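You operate a simulated robot arm through the tools that you are given. There is no shell and no other tool. Be economical: measure what you need, move in short steps, check, and stop when the job is done.

Carry out the task below with a simulated robot arm. There is one attempt and no reset: what you move stays moved.

## Task
Wipe off the old paste; clamp the heat sink on the module plate.
Fine: wipe with the white pad and put it back before the sink goes on; the purple clamp ends shut.
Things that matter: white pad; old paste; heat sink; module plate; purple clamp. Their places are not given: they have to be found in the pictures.

It is judged by the outcome, as a careful person would: the job done as asked, and still so three seconds after it is handed in. It fails if anything else is knocked over, pushed out of place, dropped, spilled or broken.

## Robot
A 7-joint arm with a two-finger parallel gripper, fixed in place. Base frame: the origin is at the foot of the arm, x ahead of it, y to its left, z up; the work surface is at about z = 0. Readings come in m, rad, newtons and seconds.
With the tool pointing down near the work surface it reaches from about 0.24 to 0.62 m from the base axis. Its first joint turns from -1.152 to 1.152 rad. Payload 2.6 kg.
The TCP is the grasp point between the finger pads, 0.03 m short of the fingertips. In the tool frame z runs along the fingers and y along their closing line. The gripper opens to 0.094 m. The fingers are 0.028 m wide and 0.01 m thick; the gripper's body (0.05 by 0.096 m) begins 0.055 m behind the TCP.
Orientation is told as [roll, pitch, yaw] about the base's x, y, z axes, in that order, counted from this pose: with the fingers straight down and closing along the base's y, the tool's x points along the base's -x, its y along +y and its z along -z.

## Interface
- The arm moves only by the tool move_arm. Its argument "series" is a list of rows, each an object (a shift or turn left out is 0, a gripper value left out holds the last) with "delta_pos": the shift along the tool's x, y, z in mm, a list of three; "delta_rot": the turn, a rotation vector about the tool's x, y, z in rad, a list of three; "fingers": the opening, from 0 (shut) to 1 (fully open). In form: [{"delta_pos": [dx, dy, dz], "delta_rot": [rx, ry, rz], "fingers": fingers}, ...]. A call has 1 to 20 rows; each row shifts and turns the commanded pose from where the row before left it, along the tool's axes as they then stand. Rows are played at 5 a second. More than 0.05 m and 0.15 rad between two rows, or a gripper value outside its range, and nothing of the call is played. A pose out of reach is approached as far as the arm can. The call stops where the force on the tool passes 60 N (or 10 N more than at its start, if that is more) or the arm is blocked; 0.2 s more then pass. The fingers move at their own pace (about 0.072 m/s each) and stop on an object; they squeeze with about 21 N. The grip force told is the motor's: it shows also when the fingers shut on nothing. Time passes only in rows, and 0.2 s behind the last, so rows that do not move let the fingers close. The reply holds the time, the measured pose of the TCP, the force on the tool along the base axes, the opening and the grip force, in the units named above and with some noise, and new pictures: "views" is both (left out), scene, wrist or none.
- Cameras (640 x 400 px; columns grow to the right, rows downward): "scene" is fixed at [0.0297, 0.4032, 0.5814]; the picture's right is [-0.86, -0.51, 0.00], its down [-0.27, 0.46, -0.85] and it looks along [0.43, -0.73, -0.53] (base axes); focal length 320 px, centre (320, 200). "wrist" rides on the gripper at [-0.037, 0, -0.058] in the tool frame; the picture's right is [0.00, -1.00, 0.00], its down [0.97, 0.00, -0.24] and it looks along [0.24, 0.00, 0.97] (tool axes); focal length 218 px, centre (320, 200).
- probe_pixels(camera, pixels): for up to 12 pixels [column, row] of the newest picture of that camera ("zoom" is the newest enlarged one), the place [x, y, z] in the base frame of the surface seen there, good to about 0.002 m, but the place of the scene camera against the robot may be out by one fixed shift of up to 0.025 m in any direction. It takes no simulated time.
- zoom(camera, box): a new picture of the part [left, top, right, bottom] of that camera's present view, enlarged. It takes no simulated time.
- job_done(): hands the job in; it is judged then, once.

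Work in short steps. Measure before you move; look again where a grasp or a placing could have gone wrong, and mend it. You have 80 turns and 170 pictures in all, those below and enlarged ones among them. Open the gripper and draw the arm clear of the work before you hand the job in, unless the task says otherwise; then end with one line.

The tools are called after "Call:" as name(argument=value, ...) on one line, values as JSON. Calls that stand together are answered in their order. move_arm: Moves the arm, as the interface text tells. Its arguments: {"type":"object","properties":{"series":{"type":"array"},"views":{"type":"string","enum":["both","scene","wrist","none"]}},"required":["series"]} The other tools are called the same way: probe_pixels (camera, pixels) gives the place of the surface under pixels of a picture; zoom (camera, box) takes an enlarged picture of a part of a camera's view; job_done () hands the job in.

At the start:

```text
clock: 0.0
ee_pos: [0.419, -0.0759, 0.325]
orientation: [0.0, 0.0, 0.001]
wrist_force: [-0.4, 0.6, -0.7]
width: 0.0939
grasp_force: 0.0
```

scene: 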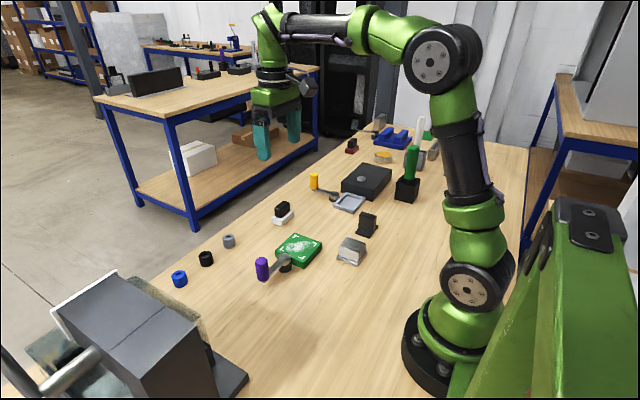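
wrist: 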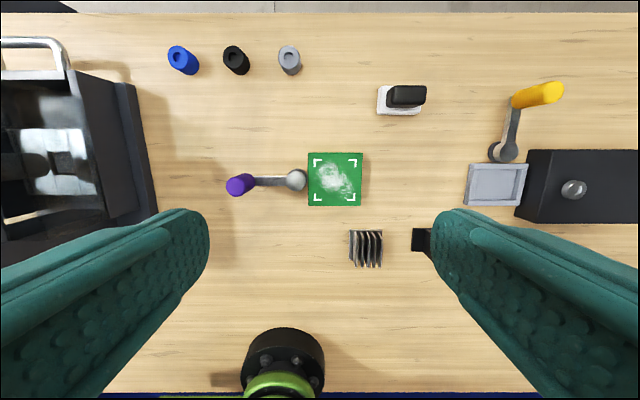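

The wrist picture shows the green plate at (335,180), the purple clamp at (240,185)-(297,180), the sink at (366,248), and a white pad with a black handle at (403,98). I'll zoom in and measure these.

Call:
zoom(camera="wrist", box=[210, 70, 450, 280])

Call:
zoom(camera="scene", box=[220, 180, 400, 300])

Call:
probe_pixels(camera="wrist", pixels=[[335, 180], [310, 155], [361, 204], [240, 185], [297, 180], [270, 182], [366, 236], [366, 262], [405, 94], [383, 108], [417, 110], [300, 300]])

```text
1.90 times, centred on (330, 175) of wrist
```

zoom: 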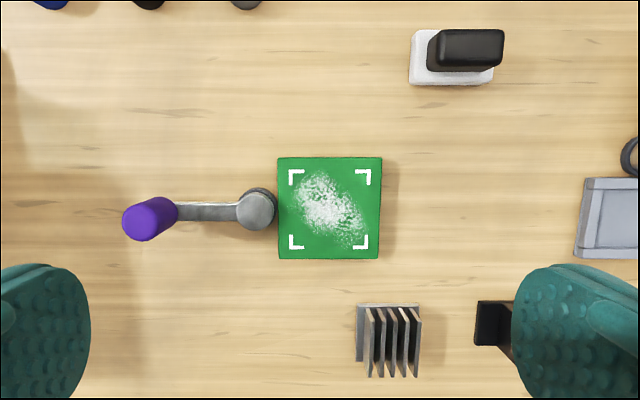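

```text
3.33 times, centred on (310, 240) of scene
```

zoom: 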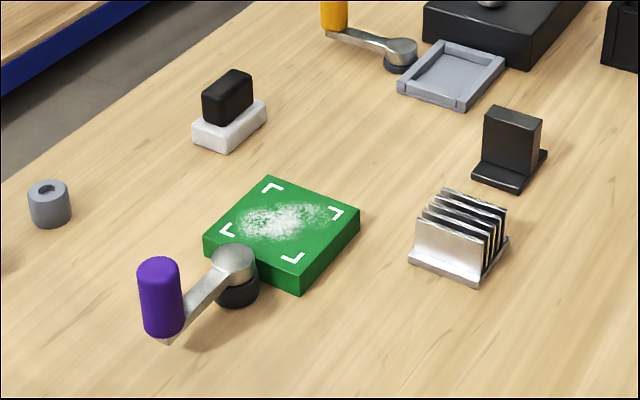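

```text
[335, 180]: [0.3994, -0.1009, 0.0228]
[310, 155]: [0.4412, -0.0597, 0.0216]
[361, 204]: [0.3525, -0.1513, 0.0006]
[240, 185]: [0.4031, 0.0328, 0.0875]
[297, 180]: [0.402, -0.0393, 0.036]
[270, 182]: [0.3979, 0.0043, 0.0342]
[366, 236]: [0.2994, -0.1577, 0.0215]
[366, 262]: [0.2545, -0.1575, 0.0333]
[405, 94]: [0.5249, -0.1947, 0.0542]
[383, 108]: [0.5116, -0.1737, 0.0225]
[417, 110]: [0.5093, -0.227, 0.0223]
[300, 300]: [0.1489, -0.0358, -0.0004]
```

Plate centre is about (0.40,-0.10), its top at z≈0.022. The pad is near (0.515,-0.195), with its handle up to z≈0.054. I'll move above the pad to see it closer.

Call:
move_arm(series=[{"delta_pos": [-19, -24, 23], "fingers": 1}, {"delta_pos": [-19, -24, 23]}, {"delta_pos": [-19, -24, 23]}, {"delta_pos": [-19, -24, 23]}, {"delta_pos": [-19, -24, 23]}, {}])

```text
clock: 1.4
ee_pos: [0.5144, -0.1967, 0.2115]
orientation: [0.0, 0.0, 0.0]
wrist_force: [0.2, 0.7, -0.7]
width: 0.094
grasp_force: 0.0
```

scene: 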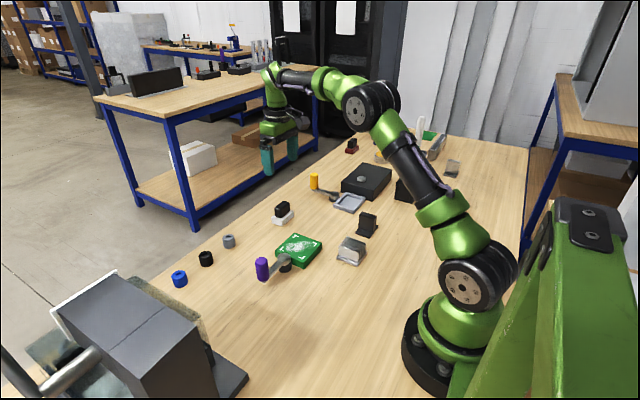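
wrist: 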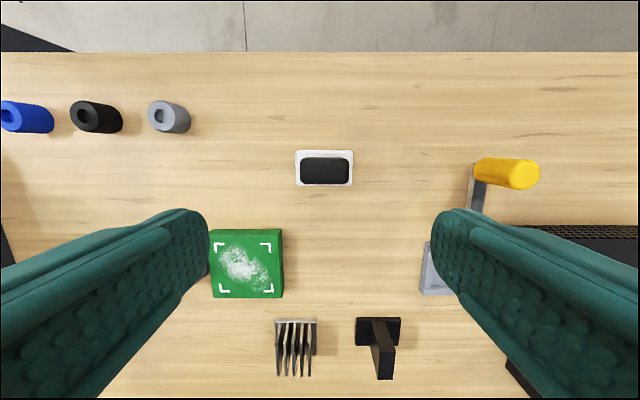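

Call:
zoom(camera="wrist", box=[200, 130, 400, 255])

Call:
probe_pixels(camera="wrist", pixels=[[325, 170], [302, 170], [347, 170], [325, 160], [325, 182], [325, 153], [297, 154], [352, 154], [240, 262], [212, 234], [278, 294], [283, 232]])

```text
3.20 times, centred on (300, 192) of wrist
```

zoom: 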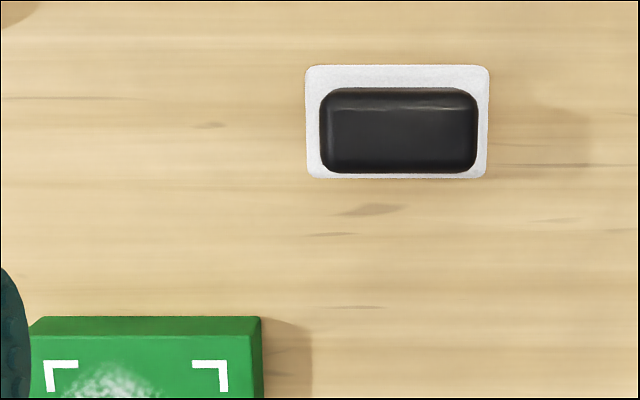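

```text
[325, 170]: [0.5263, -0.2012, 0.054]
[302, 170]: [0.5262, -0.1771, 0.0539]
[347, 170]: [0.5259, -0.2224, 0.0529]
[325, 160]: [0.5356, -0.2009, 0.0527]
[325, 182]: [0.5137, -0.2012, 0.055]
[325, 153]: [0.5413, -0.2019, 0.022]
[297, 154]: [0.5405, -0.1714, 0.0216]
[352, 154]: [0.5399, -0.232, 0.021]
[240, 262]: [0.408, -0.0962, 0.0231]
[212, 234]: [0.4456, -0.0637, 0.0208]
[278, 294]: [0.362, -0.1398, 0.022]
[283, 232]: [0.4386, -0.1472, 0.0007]
```

The pad's handle is centred at (0.525,-0.2015), 0.05 m along y, spanning z 0.022–0.054, with its axes aligned to the base. I'll descend with the fingers closing along y, to TCP z≈0.057, and grip.

Call:
move_arm(series=[{"delta_pos": [-10.5, -4.8, 30]}, {"delta_pos": [0, 0, 40]}, {"delta_pos": [0, 0, 40]}, {"delta_pos": [0, 0, 30]}, {"delta_pos": [0, 0, 14]}, {}, {"fingers": 0.4}, {"fingers": 0.4}, {"fingers": 0.4}, {"fingers": 0.4}])

```text
clock: 3.6
ee_pos: [0.5229, -0.1982, 0.06]
orientation: [-0.002, -0.002, 0.0]
wrist_force: [1.3, -0.6, 6.6]
width: 0.0492
grasp_force: 21.2
```

scene: 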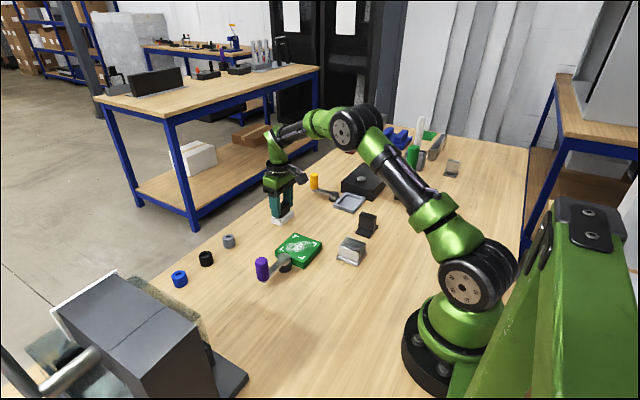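
wrist: 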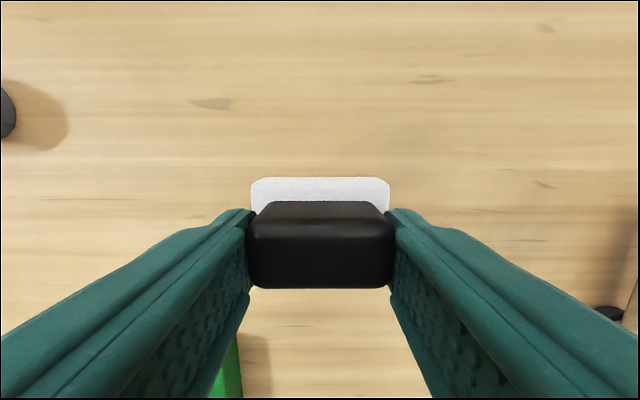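

The handle is gripped (width 0.049), so I'll lift it and carry the pad over the plate at a safe height. The clamp head beside the plate is only about 0.036 m high.

Call:
move_arm(series=[{"delta_pos": [0, 0, -25]}, {"delta_pos": [0, 0, -40]}, {"delta_pos": [30, 24, 0]}, {"delta_pos": [31, 24, 0]}, {"delta_pos": [31, 24, 0]}, {"delta_pos": [31, 24, 0]}, {}])

```text
clock: 5.2
ee_pos: [0.4006, -0.1054, 0.124]
orientation: [0.0, 0.0, -0.001]
wrist_force: [0.4, -0.6, -0.7]
width: 0.0489
grasp_force: 20.8
```

scene: 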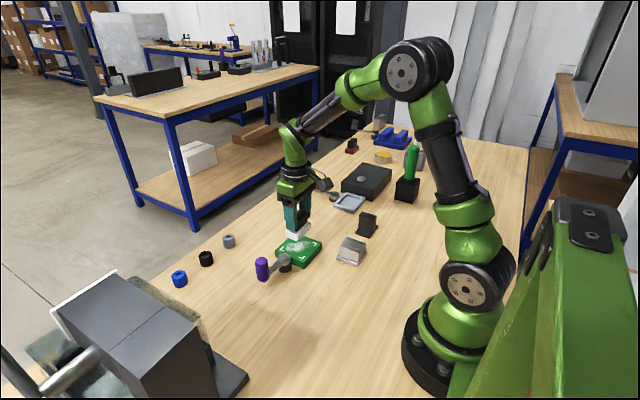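
wrist: 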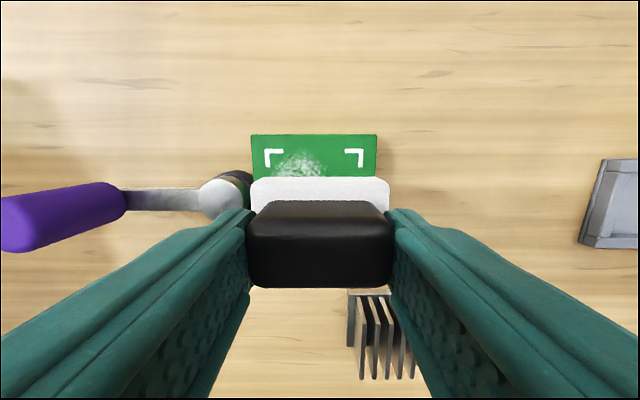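

The pad is over the plate at TCP (0.4006,-0.1054,0.124), and I expect contact near TCP z 0.082. I'll lower gently and watch the force.

Call:
move_arm(series=[{"delta_pos": [0, 0, 25]}, {"delta_pos": [0, 0, 12]}, {"delta_pos": [0, 0, 4]}, {"delta_pos": [0, 0, 2]}, {}], views="scene")

```text
clock: 6.4
ee_pos: [0.4017, -0.1053, 0.0821]
orientation: [0.0, -0.003, -0.004]
wrist_force: [-11.4, 0.9, 36.0]
width: 0.0492
grasp_force: 21.6
```

scene: 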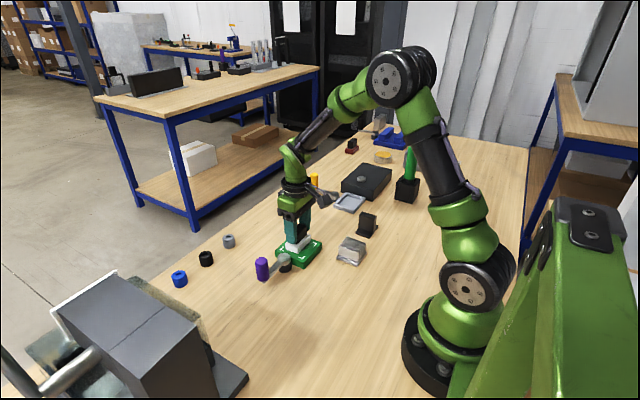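

Contact reads 36 N, which is more than needed. I'll back off a little and wipe with slow strokes in x.

Call:
move_arm(series=[{"delta_pos": [0, 0, -1.3]}, {"delta_pos": [-7, 0, 0]}, {"delta_pos": [-7, 0, 0]}, {"delta_pos": [-6, 0, 0]}, {"delta_pos": [10, 0, 0]}, {"delta_pos": [10, 0, 0]}, {"delta_pos": [10, 0, 0]}, {"delta_pos": [10, 0, 0]}, {"delta_pos": [-10, 0, 0]}, {"delta_pos": [-10, 0, 0]}, {}])

```text
clock: 8.8
ee_pos: [0.4008, -0.1061, 0.0807]
orientation: [-0.002, -0.004, -0.002]
wrist_force: [-15.2, -2.3, 44.3]
width: 0.0494
grasp_force: 20.8
```

scene: 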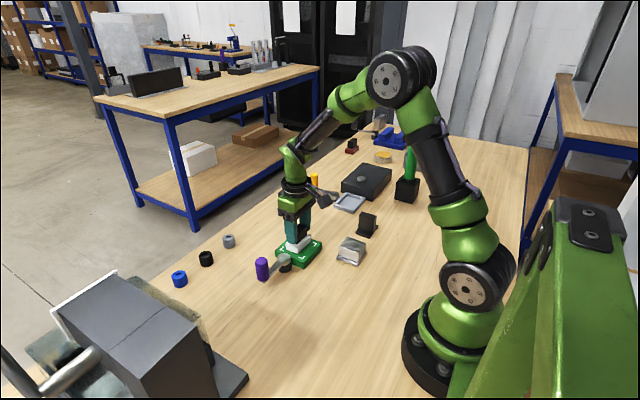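
wrist: 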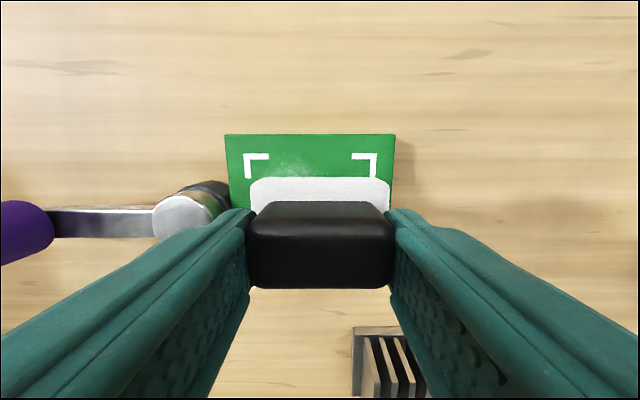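

The paste is fading, with a remnant near (290,165), but the force is 44 N. I'll ease off again and repeat strokes reaching further in +x, at two y offsets.

Call:
move_arm(series=[{"delta_pos": [0, 0, -1.5]}, {"delta_pos": [-10, 3, 0]}, {"delta_pos": [-10, 3, 0]}, {"delta_pos": [-5, 1, 0]}, {"delta_pos": [10, 0, 0]}, {"delta_pos": [10, 0, 0]}, {"delta_pos": [10, 0, 0]}, {"delta_pos": [10, 0, 0]}, {"delta_pos": [8, 0, 0]}, {"delta_pos": [0, -5, 0]}, {"delta_pos": [-10, -5, 0]}, {"delta_pos": [-10, 0, 0]}, {"delta_pos": [-10, 0, 0]}, {"delta_pos": [-10, 0, 0]}, {"delta_pos": [-8, 0, 0]}, {"delta_pos": [10, 0, 0]}, {"delta_pos": [10, 3, 0]}, {"delta_pos": [10, 0, 0]}, {}])

```text
clock: 12.8
ee_pos: [0.3961, -0.1059, 0.0814]
orientation: [0.0, -0.005, 0.001]
wrist_force: [4.2, 0.8, 11.3]
width: 0.0495
grasp_force: 20.9
```

scene: 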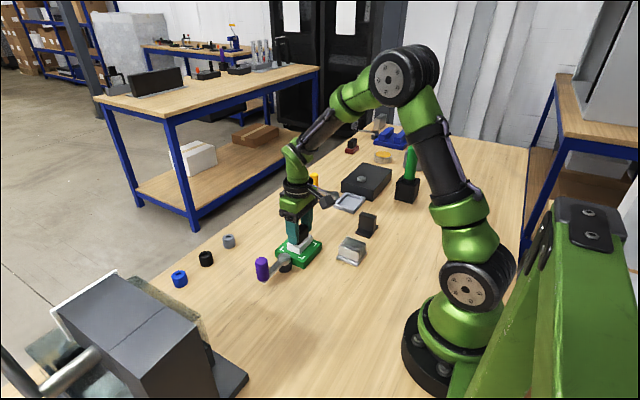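
wrist: 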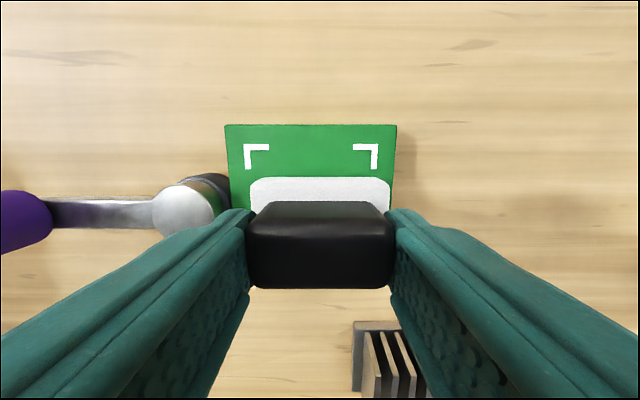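

The visible half of the plate is clean. I'll lift and inspect the plate from the scene camera.

Call:
move_arm(series=[{"delta_pos": [0, 0, -20]}, {"delta_pos": [0, 0, -30]}, {"delta_pos": [-31, -24, 0]}, {"delta_pos": [-31, -24, 0]}, {"delta_pos": [-31, -24, 0]}, {"delta_pos": [-32, -21, 0]}, {}])

Call:
zoom(camera="scene", box=[240, 200, 380, 290])

```text
clock: 14.4
ee_pos: [0.5209, -0.1968, 0.1324]
orientation: [-0.001, -0.001, -0.001]
wrist_force: [0.1, -0.3, -0.8]
width: 0.0494
grasp_force: 21.4
```

scene: 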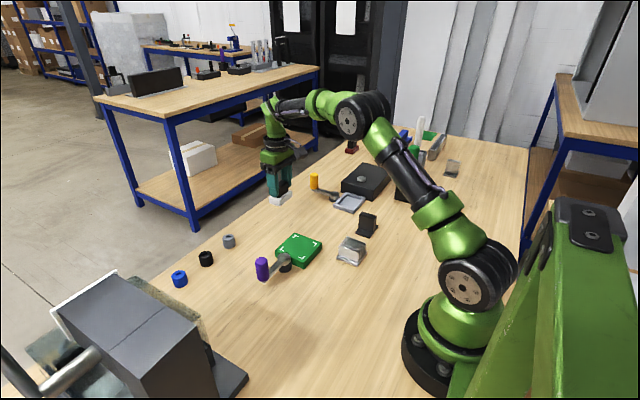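
wrist: 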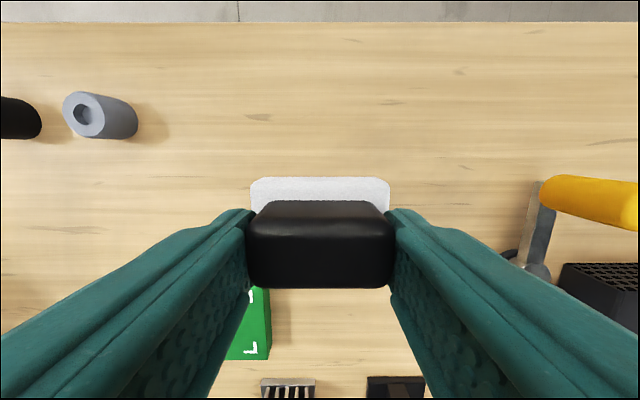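

```text
4.44 times, centred on (310, 245) of scene
```

zoom: 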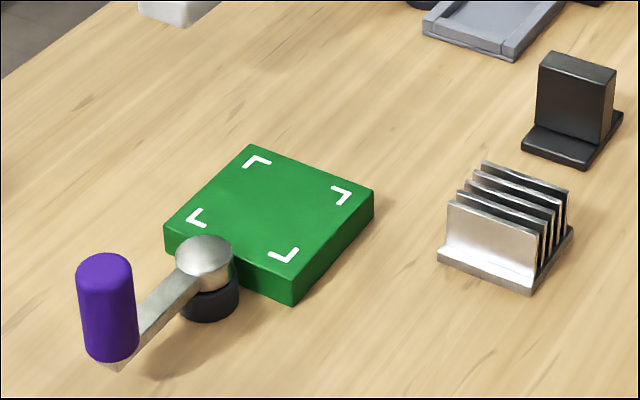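

The plate is clean and still in place. I'll set the pad back at its original TCP pose (0.5229,-0.1982,0.060), release and rise.

Call:
move_arm(series=[{"delta_pos": [-2.5, -1.5, 35]}, {"delta_pos": [0, 0, 25]}, {"delta_pos": [0, 0, 8]}, {"delta_pos": [0, 0, 3]}, {}, {}], views="wrist")

```text
clock: 15.8
ee_pos: [0.5232, -0.2003, 0.0618]
orientation: [0.0, 0.0, 0.0]
wrist_force: [-0.3, -0.1, -1.5]
width: 0.0492
grasp_force: 21.2
```

wrist: 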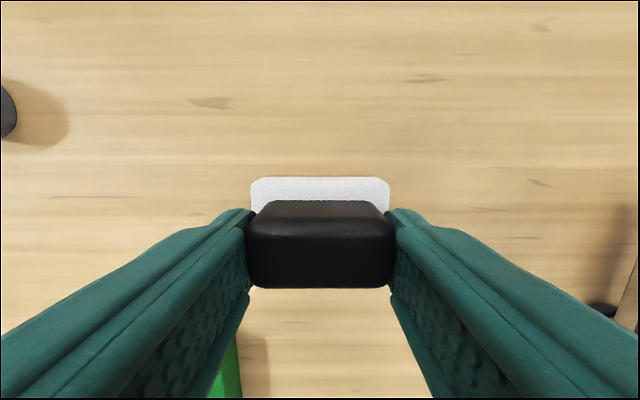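

The view matches the pick picture, with about 2–3 mm left to go. I'll lower until it touches.

Call:
move_arm(series=[{"delta_pos": [0, 0, 1.5]}, {"delta_pos": [0, 0, 1]}, {}], views="none")

```text
clock: 16.6
ee_pos: [0.524, -0.2003, 0.0598]
orientation: [-0.002, -0.004, -0.002]
wrist_force: [-2.7, -2.2, 12.7]
width: 0.0497
grasp_force: 21.3
```

It's in contact with the table at 12.7 N. I'll open, rise, and move to view the sink near (0.29,-0.157).

Call:
move_arm(series=[{"fingers": 0.75}, {"fingers": 0.8}, {"delta_pos": [0, 0, -20]}, {"delta_pos": [0, 0, -45]}, {"delta_pos": [0, 0, -45]}, {"delta_pos": [0, 0, -30]}, {"delta_pos": [45, 8, 0]}, {"delta_pos": [45, 8, 0]}, {"delta_pos": [45, 8, 0]}, {"delta_pos": [45, 8, 0]}, {"delta_pos": [45, 8, 0]}, {}])

Call:
zoom(camera="wrist", box=[220, 80, 420, 280])

```text
clock: 19.2
ee_pos: [0.3, -0.158, 0.1982]
orientation: [0.001, -0.001, -0.002]
wrist_force: [-0.4, 0.2, 0.0]
width: 0.0753
grasp_force: 0.1
```

scene: 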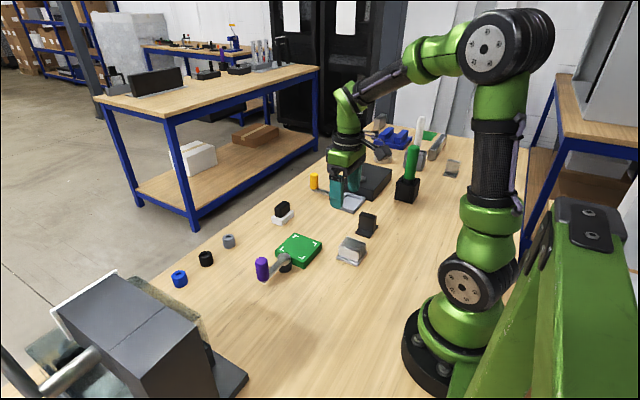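
wrist: 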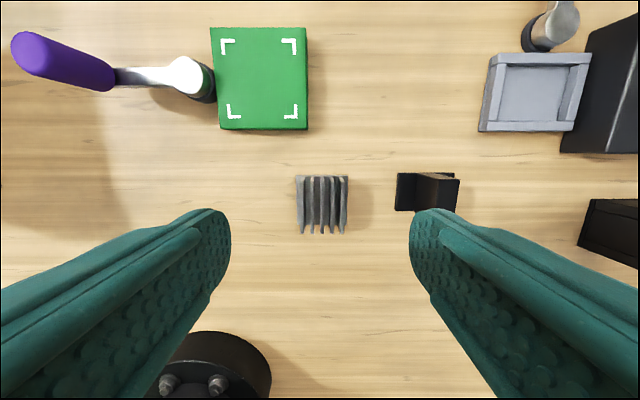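

```text
2.00 times, centred on (320, 180) of wrist
```

zoom: 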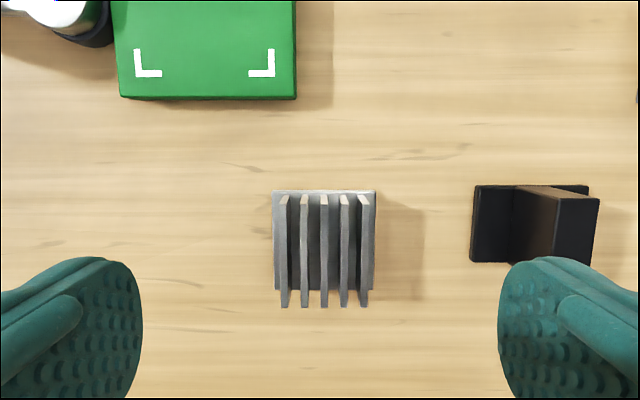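

The sink has fins running along x and is aligned with the base axes. I'll probe the sink base, the fins, the plate marks and the clamp.

Call:
probe_pixels(camera="zoom", pixels=[[276, 193], [373, 193], [277, 286], [372, 286], [284, 199], [363, 199], [284, 303], [364, 303], [324, 199], [324, 303], [153, 72], [260, 72]])

Call:
probe_pixels(camera="wrist", pixels=[[223, 41], [294, 41], [230, 116], [305, 116], [184, 75], [210, 75], [170, 75], [140, 77], [120, 77], [30, 45], [105, 78], [260, 78]])

Call:
zoom(camera="wrist", box=[0, 0, 320, 200])

Call:
zoom(camera="scene", box=[240, 230, 320, 290])

```text
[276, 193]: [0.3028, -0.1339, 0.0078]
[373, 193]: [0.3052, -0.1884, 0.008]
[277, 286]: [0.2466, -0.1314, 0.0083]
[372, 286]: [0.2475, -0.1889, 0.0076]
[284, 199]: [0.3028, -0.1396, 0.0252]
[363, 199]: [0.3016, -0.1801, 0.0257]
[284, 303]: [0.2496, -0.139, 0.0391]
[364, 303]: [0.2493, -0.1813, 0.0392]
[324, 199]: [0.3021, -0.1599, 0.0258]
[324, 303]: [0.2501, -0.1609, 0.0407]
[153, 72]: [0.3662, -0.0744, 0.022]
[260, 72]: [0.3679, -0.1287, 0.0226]
```

```text
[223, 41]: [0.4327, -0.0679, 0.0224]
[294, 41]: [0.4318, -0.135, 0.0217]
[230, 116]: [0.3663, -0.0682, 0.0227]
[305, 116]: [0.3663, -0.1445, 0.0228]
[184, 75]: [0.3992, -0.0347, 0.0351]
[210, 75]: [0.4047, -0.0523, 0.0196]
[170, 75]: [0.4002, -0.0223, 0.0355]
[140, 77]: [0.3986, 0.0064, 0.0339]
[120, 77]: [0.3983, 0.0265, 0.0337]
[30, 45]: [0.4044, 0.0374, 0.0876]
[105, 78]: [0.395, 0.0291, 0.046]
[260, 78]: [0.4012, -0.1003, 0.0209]
```

```text
2.00 times, centred on (160, 100) of wrist
```

zoom: 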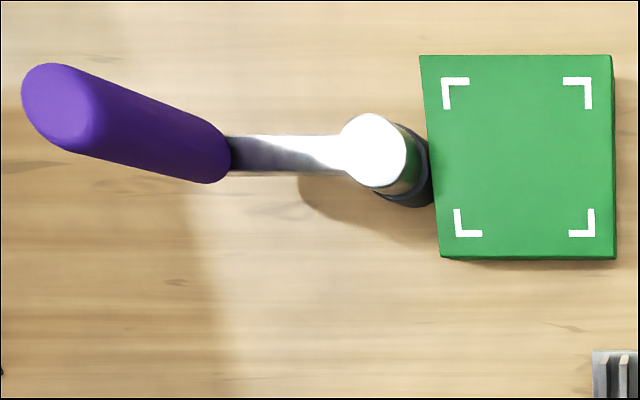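

```text
6.67 times, centred on (280, 260) of scene
```

zoom: 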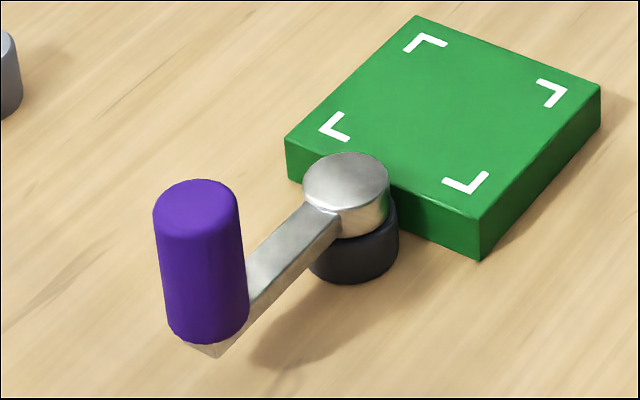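

The sink base is centred at (0.2755,-0.160), 57 mm square and 8 mm thick. Its fins span 46 mm in y and reach z≈0.041, and the plate mark centre is about (0.400,-0.1015). I'll grasp across the outer fins with the fingertips just above the base.

Call:
move_arm(series=[{"delta_pos": [24.5, -2.3, 30]}, {"delta_pos": [0, 0, 40]}, {"delta_pos": [0, 0, 40]}, {}], views="wrist")

```text
clock: 20.2
ee_pos: [0.2746, -0.1611, 0.086]
orientation: [-0.001, 0.0, -0.003]
wrist_force: [0.3, 0.2, -0.4]
width: 0.075
grasp_force: 0.0
```

wrist: 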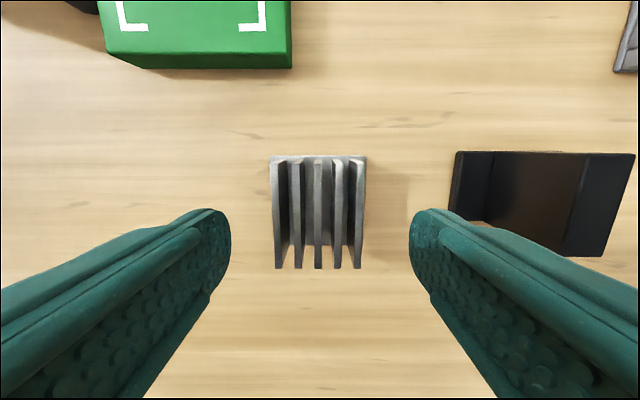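

It's centred at column 317, so I'll descend to z≈0.045 and close.

Call:
move_arm(series=[{"delta_pos": [0, 0, 25]}, {"delta_pos": [0, 0, 16]}, {}, {"fingers": 0.35}, {"fingers": 0.35}, {"fingers": 0.35}, {}], views="wrist")

```text
clock: 21.8
ee_pos: [0.2724, -0.1617, 0.0465]
orientation: [0.001, 0.0, -0.003]
wrist_force: [0.9, 0.3, -1.1]
width: 0.0454
grasp_force: 21.0
```

wrist: 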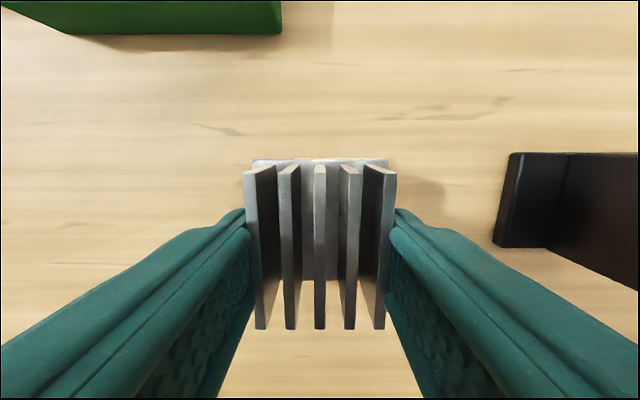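

The sink is gripped (width 0.0454). I'll lift it and carry it above the plate.

Call:
move_arm(series=[{"delta_pos": [0, 0, -20]}, {"delta_pos": [0, 0, -35]}, {"delta_pos": [0, 0, -15]}, {"delta_pos": [-31, 15, 0]}, {"delta_pos": [-31, 15, 0]}, {"delta_pos": [-31, 15, 0]}, {"delta_pos": [-32, 15, 0]}, {}])

Call:
probe_pixels(camera="wrist", pixels=[[255, 163], [320, 163], [384, 163], [250, 175], [390, 175], [290, 328], [350, 328]])

Call:
zoom(camera="wrist", box=[200, 100, 440, 340])

```text
clock: 23.6
ee_pos: [0.3993, -0.1017, 0.1157]
orientation: [-0.002, 0.002, -0.001]
wrist_force: [0.6, -0.7, -1.3]
width: 0.0457
grasp_force: 21.2
```

scene: 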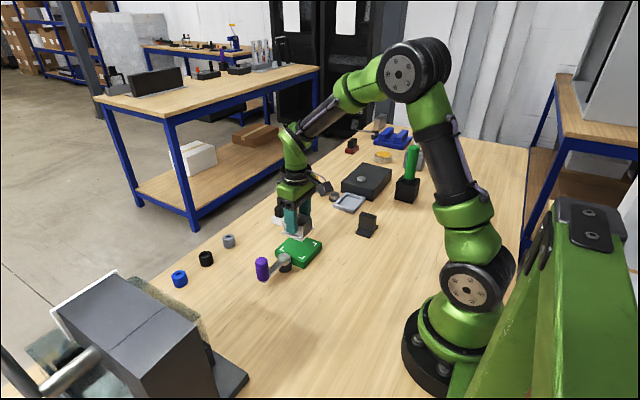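
wrist: 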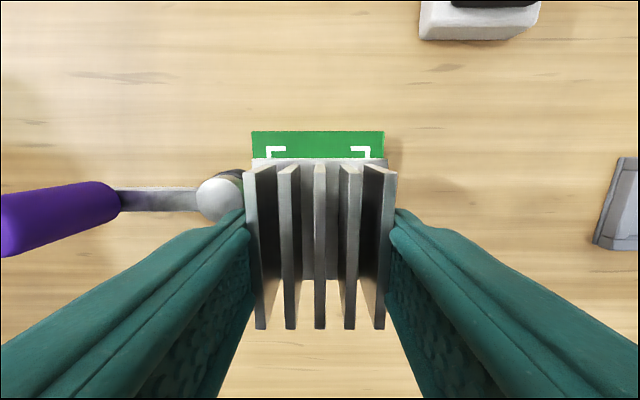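

```text
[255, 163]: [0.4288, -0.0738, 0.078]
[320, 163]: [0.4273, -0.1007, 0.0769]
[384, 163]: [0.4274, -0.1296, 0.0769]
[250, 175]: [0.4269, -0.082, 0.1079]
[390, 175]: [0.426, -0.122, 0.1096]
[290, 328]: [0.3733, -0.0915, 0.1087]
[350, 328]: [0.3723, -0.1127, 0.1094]
```

```text
1.67 times, centred on (320, 220) of wrist
```

zoom: 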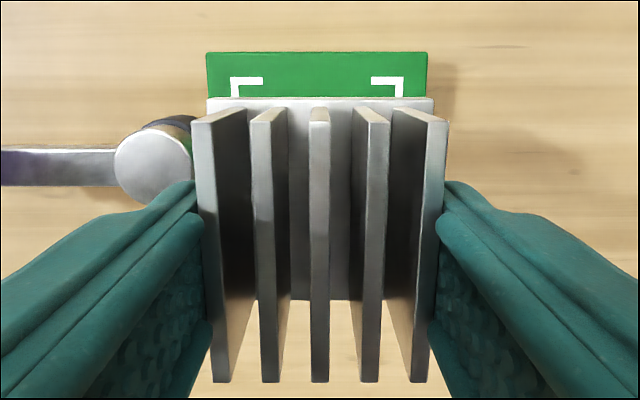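

The sink is centred at about (0.400,-0.102), over the plate mark centre. I'll lower it to contact near TCP z 0.068.

Call:
move_arm(series=[{"delta_pos": [0, 0, 25]}, {"delta_pos": [0, 0, 15]}, {"delta_pos": [0, 0, 4]}, {"delta_pos": [0, 0, 2]}, {}])

Call:
zoom(camera="scene", box=[240, 200, 340, 290])

```text
clock: 24.8
ee_pos: [0.3987, -0.1021, 0.07]
orientation: [-0.001, -0.001, 0.001]
wrist_force: [0.1, -0.3, -0.9]
width: 0.0454
grasp_force: 20.4
```

scene: 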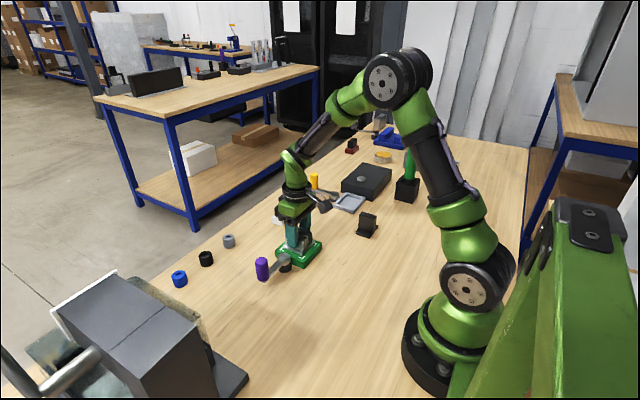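
wrist: 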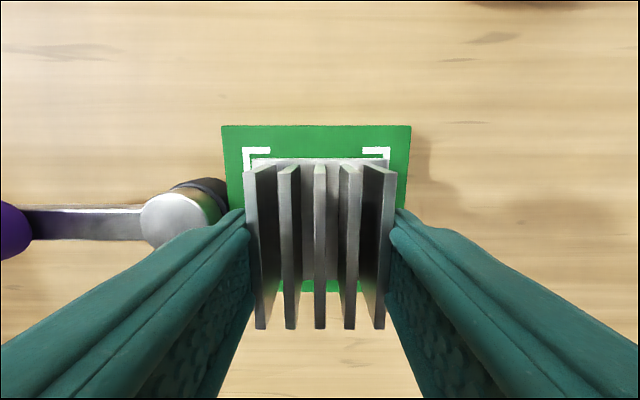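

```text
4.44 times, centred on (290, 245) of scene
```

zoom: 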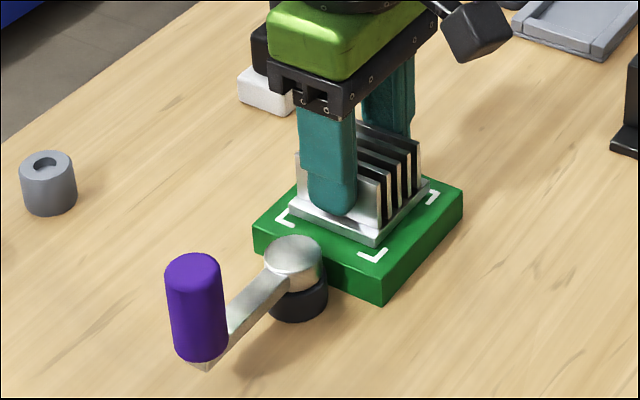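

It's centred between the marks with no contact force yet, so I'll lower in 1 mm steps.

Call:
move_arm(series=[{"delta_pos": [0, 0, 1]}, {"delta_pos": [0, 0, 1]}, {}], views="none")

```text
clock: 25.6
ee_pos: [0.3974, -0.1003, 0.0677]
orientation: [0.0, 0.0, -0.001]
wrist_force: [0.8, 0.6, -1.9]
width: 0.0457
grasp_force: 20.8
```

Call:
move_arm(series=[{"delta_pos": [0, 0, 1]}, {}, {}], views="none")

```text
clock: 26.4
ee_pos: [0.3987, -0.1018, 0.0687]
orientation: [0.0, -0.001, 0.0]
wrist_force: [-4.8, 0.9, 11.2]
width: 0.0456
grasp_force: 21.2
```

Contact reads 11 N. I'll open just enough to clear (0.06), rise, and look over the clamp.

Call:
move_arm(series=[{"fingers": 0.64}, {"fingers": 0.64}, {"delta_pos": [0, 0, -20]}, {"delta_pos": [0, 0, -40]}, {"delta_pos": [0, 0, -40]}, {"delta_pos": [0, 0, -40]}, {"delta_pos": [0, 35, 0]}, {"delta_pos": [0, 35, 0]}, {}])

Call:
zoom(camera="scene", box=[240, 200, 340, 290])

```text
clock: 28.4
ee_pos: [0.3996, -0.0296, 0.2081]
orientation: [0.002, 0.0, -0.001]
wrist_force: [0.2, -0.2, 0.9]
width: 0.0604
grasp_force: 0.0
```

scene: 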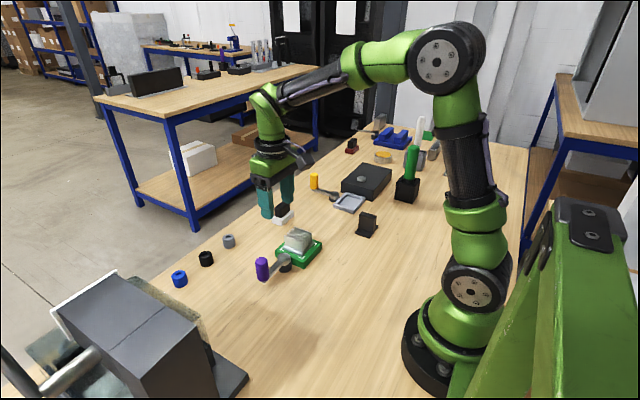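
wrist: 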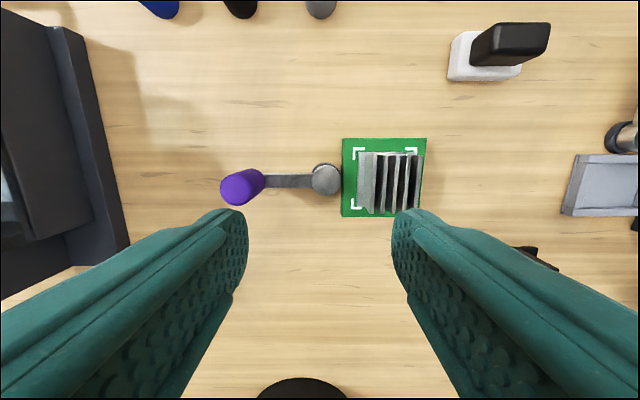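

```text
4.44 times, centred on (290, 245) of scene
```

zoom: 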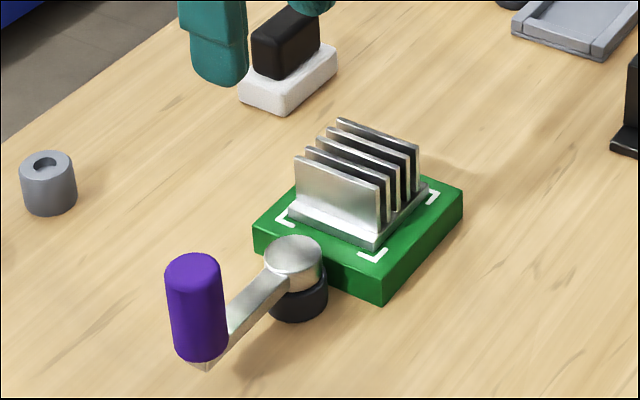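

The sink sits flat and centred on the plate, and the pad is back in place. Next I'll measure the clamp handle at (240,187), the arm and the head.

Call:
probe_pixels(camera="wrist", pixels=[[236, 190], [224, 190], [250, 190], [236, 176], [236, 202], [261, 181], [258, 190], [326, 180], [313, 181], [339, 180], [326, 167], [326, 193]])

Call:
zoom(camera="wrist", box=[200, 120, 440, 270])

```text
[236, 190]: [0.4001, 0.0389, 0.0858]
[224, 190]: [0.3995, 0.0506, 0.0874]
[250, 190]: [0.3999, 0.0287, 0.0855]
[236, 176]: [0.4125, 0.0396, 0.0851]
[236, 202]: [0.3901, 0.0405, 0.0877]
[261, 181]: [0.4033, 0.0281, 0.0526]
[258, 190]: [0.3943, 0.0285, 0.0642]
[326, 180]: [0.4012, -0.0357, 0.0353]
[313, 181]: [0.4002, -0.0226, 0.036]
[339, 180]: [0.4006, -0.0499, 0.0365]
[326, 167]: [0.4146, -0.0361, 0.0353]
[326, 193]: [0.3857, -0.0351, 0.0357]
```

```text
2.67 times, centred on (320, 195) of wrist
```

zoom: 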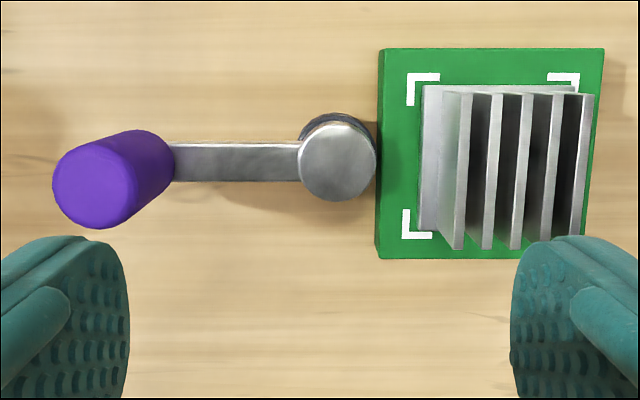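

The handle axis is at (0.4005,0.0395), about 23 mm across, z 0.034–0.087. The pivot is at (0.4005,-0.036), so the swing radius is about 0.0755. I'll go above the handle and turn the gripper 90° so the fingers close along the swing tangent (x).

Call:
move_arm(series=[{"delta_pos": [-1, 35, 20]}, {"delta_pos": [0, 34, 20]}, {"delta_rot": [0, 0, 0.15]}, {"delta_rot": [0, 0, 0.15]}, {"delta_rot": [0, 0, 0.15]}, {"delta_rot": [0, 0, 0.15]}, {"delta_rot": [0, 0, 0.15]}, {"delta_rot": [0, 0, 0.15]}, {"delta_rot": [0, 0, 0.15]}, {"delta_rot": [0, 0, 0.15]}, {"delta_rot": [0, 0, 0.15]}, {"delta_rot": [0, 0, 0.15]}, {"delta_rot": [0, 0, 0.0708]}, {}])

```text
clock: 31.4
ee_pos: [0.4001, 0.0372, 0.1671]
orientation: [0.0, -0.002, -1.573]
wrist_force: [0.6, 0.5, -0.6]
width: 0.0601
grasp_force: 0.0
```

scene: 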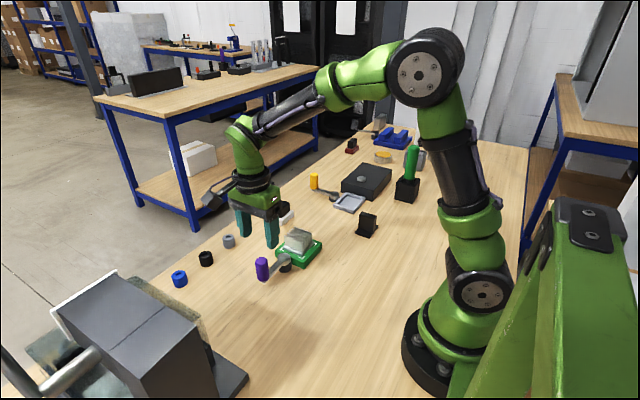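
wrist: 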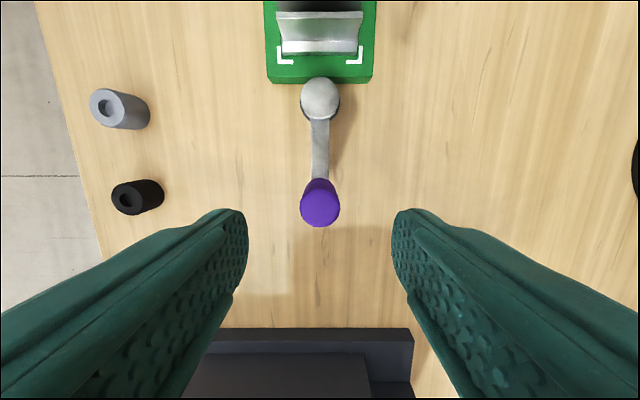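

The handle at (320,203) is centred between the fingers. I'll descend 91 mm so the tips stop above the arm, and grip.

Call:
move_arm(series=[{"delta_pos": [2, 0, 30]}, {"delta_pos": [0, 0, 30]}, {"delta_pos": [0, 0, 31]}, {}, {"fingers": 0.1}, {"fingers": 0.1}, {"fingers": 0.1}, {}])

Call:
zoom(camera="scene", box=[220, 200, 340, 290])

```text
clock: 33.2
ee_pos: [0.3999, 0.0428, 0.0732]
orientation: [-0.004, -0.001, -1.574]
wrist_force: [-17.0, 0.5, 5.5]
width: 0.0274
grasp_force: 44.9
```

scene: 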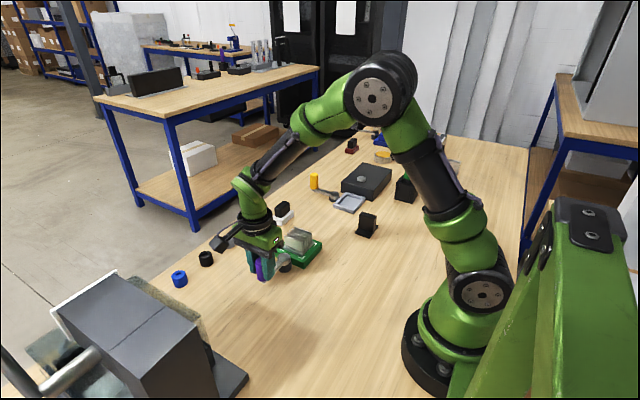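
wrist: 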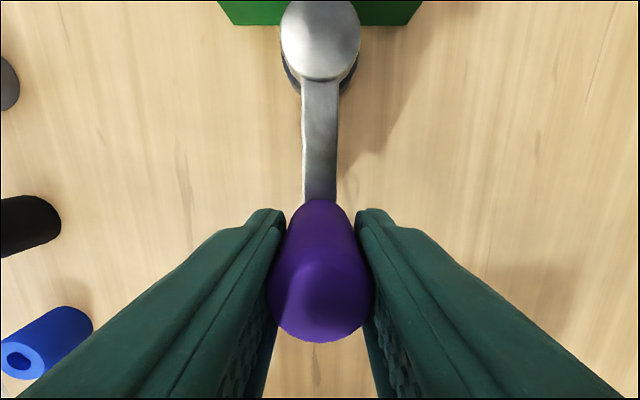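

```text
4.44 times, centred on (280, 245) of scene
```

zoom: 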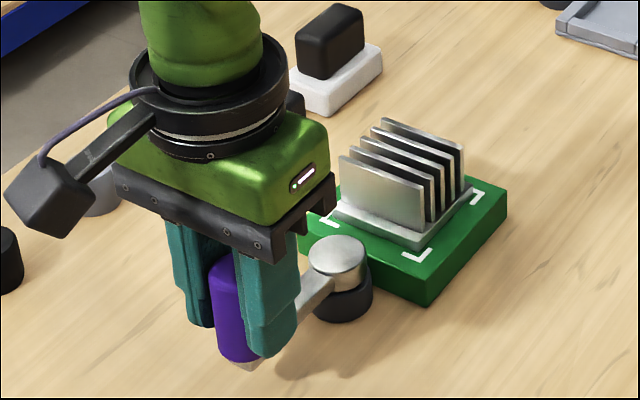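

The fingers are on the handle with a side force of -17 N in x, and the width may still be settling. I'll wait and read again.

Call:
move_arm(series=[{}, {}], views="none")

```text
clock: 33.8
ee_pos: [0.4017, 0.0421, 0.0751]
orientation: [-0.004, 0.001, -1.572]
wrist_force: [-22.1, -0.5, 5.7]
width: 0.0272
grasp_force: 45.0
```

The grip is firm at width 0.027. I'll test the swing direction with a small arc toward -x and watch the force.

Call:
move_arm(series=[{"delta_pos": [0, -2.5, 0], "delta_rot": [0, 0, -0.033]}, {"delta_pos": [0, -2.5, 0], "delta_rot": [0, 0, -0.033]}, {}], views="none")

```text
clock: 34.6
ee_pos: [0.3953, 0.0418, 0.0735]
orientation: [-0.001, -0.001, -1.497]
wrist_force: [6.9, 11.3, -41.2]
width: 0.0274
grasp_force: 45.2
```

It moved about 6 mm toward -x, but a vertical force of -41 N appeared. I'll look before going on.

Call:
move_arm(series=[{}])

Call:
zoom(camera="scene", box=[220, 200, 340, 290])

```text
clock: 35.0
ee_pos: [0.3949, 0.0427, 0.0741]
orientation: [-0.001, 0.001, -1.5]
wrist_force: [7.9, 14.8, -45.9]
width: 0.0275
grasp_force: 44.9
```

scene: 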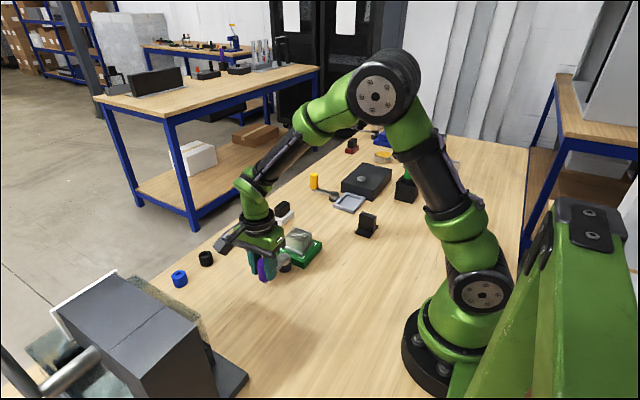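
wrist: 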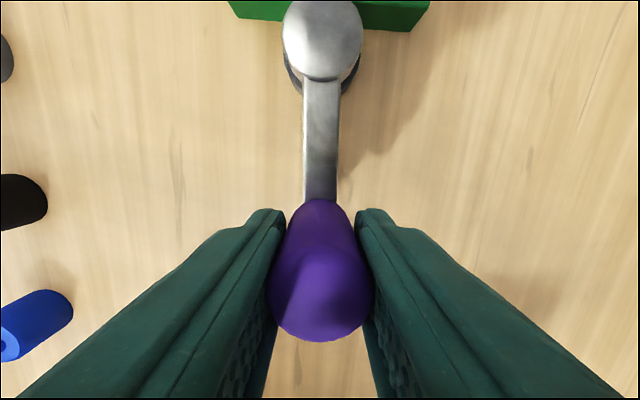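

```text
4.44 times, centred on (280, 245) of scene
```

zoom: 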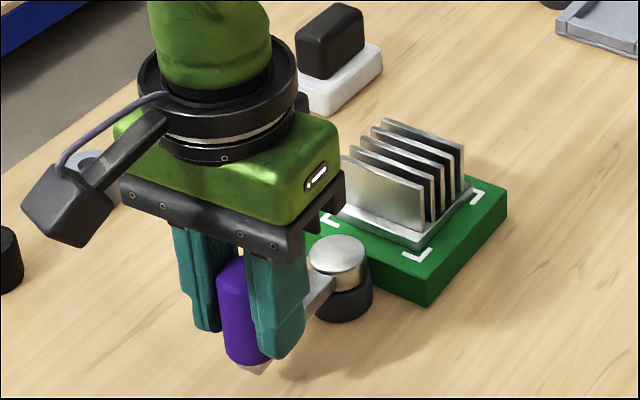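

The lever did turn about 4° toward -x, so the strain comes from the rigid grip. I'll loosen the fingers to cage the handle (about 0.034) and continue the arc by pushing.

Call:
move_arm(series=[{"fingers": 0.36}, {"fingers": 0.36}, {}, {"delta_pos": [-0.4, -7.7, 0], "delta_rot": [0, 0, -0.1]}, {"delta_pos": [-0.4, -7.7, 0], "delta_rot": [0, 0, -0.1]}, {}], views="wrist")

```text
clock: 36.4
ee_pos: [0.3794, 0.0374, 0.0761]
orientation: [-0.001, -0.002, -1.303]
wrist_force: [1.1, 0.5, 0.5]
width: 0.0346
grasp_force: 0.8
```

wrist: 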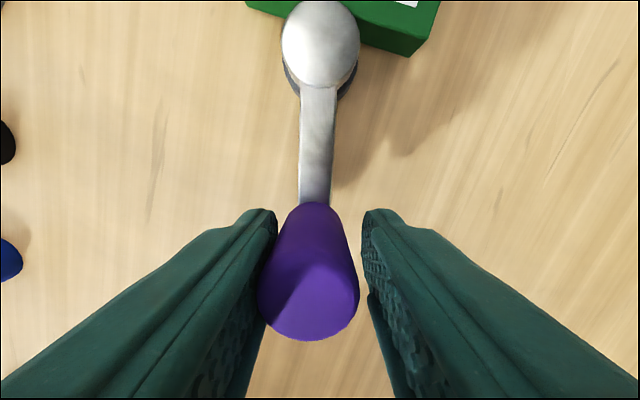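

The lever follows with almost no force. I'll continue the arc in the same direction.

Call:
move_arm(series=[{"delta_pos": [-0.4, -7.7, 0], "delta_rot": [0, 0, -0.1]}, {"delta_pos": [-0.4, -7.7, 0], "delta_rot": [0, 0, -0.1]}, {"delta_pos": [-0.4, -7.7, 0], "delta_rot": [0, 0, -0.1]}, {"delta_pos": [-0.4, -7.7, 0], "delta_rot": [0, 0, -0.1]}, {"delta_pos": [-0.4, -7.7, 0], "delta_rot": [0, 0, -0.1]}, {}])

Call:
zoom(camera="scene", box=[220, 200, 340, 290])

```text
clock: 37.8
ee_pos: [0.346, 0.0192, 0.0772]
orientation: [0.001, -0.001, -0.804]
wrist_force: [-0.6, 0.6, -0.2]
width: 0.0339
grasp_force: 0.5
```

scene: 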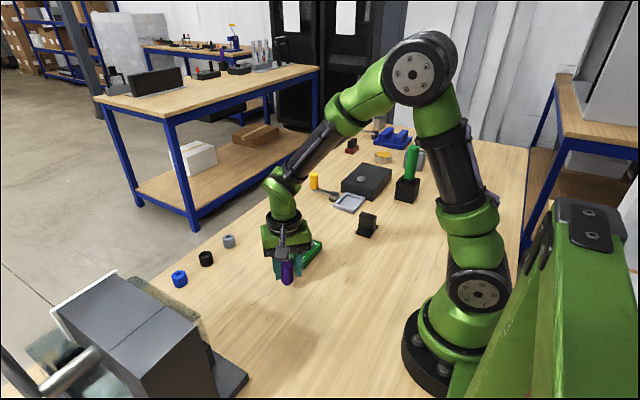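
wrist: 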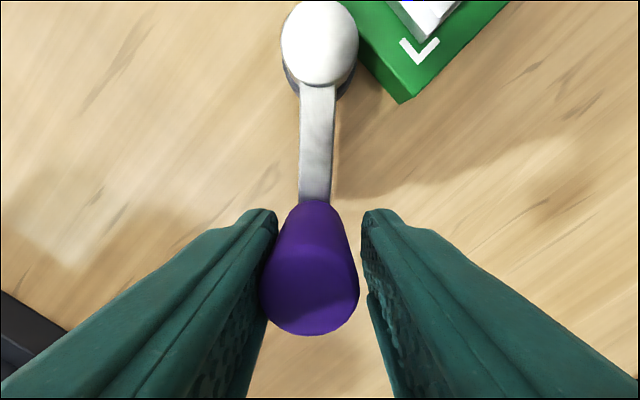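

```text
4.44 times, centred on (280, 245) of scene
```

zoom: 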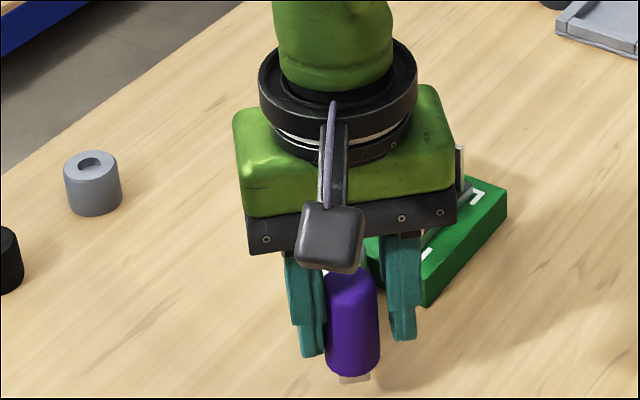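

It still swings freely at about 44°. I'll continue toward 90°, watching for a stop.

Call:
move_arm(series=[{"delta_pos": [-0.4, -7.7, 0], "delta_rot": [0, 0, -0.1]}, {"delta_pos": [-0.4, -7.7, 0], "delta_rot": [0, 0, -0.1]}, {"delta_pos": [-0.4, -7.7, 0], "delta_rot": [0, 0, -0.1]}, {"delta_pos": [-0.4, -7.7, 0], "delta_rot": [0, 0, -0.1]}, {"delta_pos": [-0.4, -7.7, 0], "delta_rot": [0, 0, -0.1]}, {"delta_pos": [-0.4, -7.7, 0], "delta_rot": [0, 0, -0.1]}, {"delta_pos": [-0.4, -7.7, 0], "delta_rot": [0, 0, -0.1]}, {}])

Call:
zoom(camera="scene", box=[220, 200, 340, 290])

```text
clock: 39.6
ee_pos: [0.3236, -0.029, 0.0765]
orientation: [0.002, -0.002, -0.101]
wrist_force: [9.2, 9.6, -4.1]
width: 0.04
grasp_force: 6.0
```

scene: 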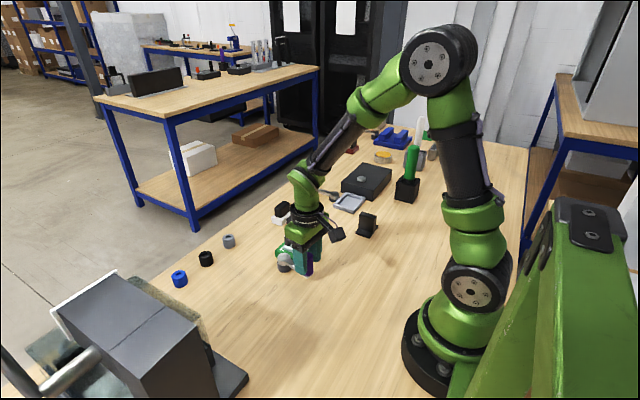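
wrist: 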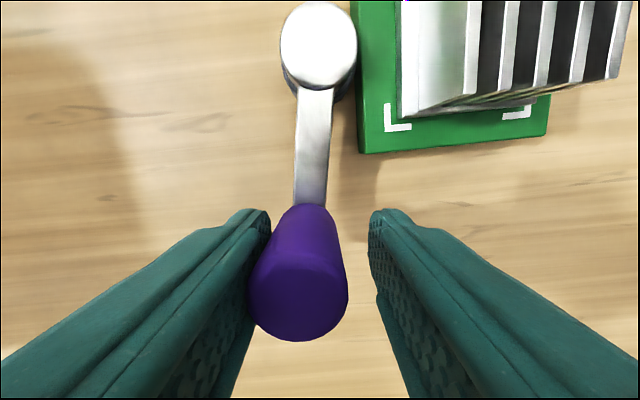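

```text
4.44 times, centred on (280, 245) of scene
```

zoom: 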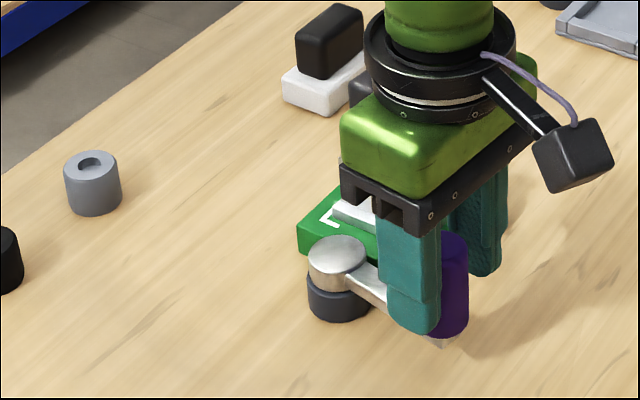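

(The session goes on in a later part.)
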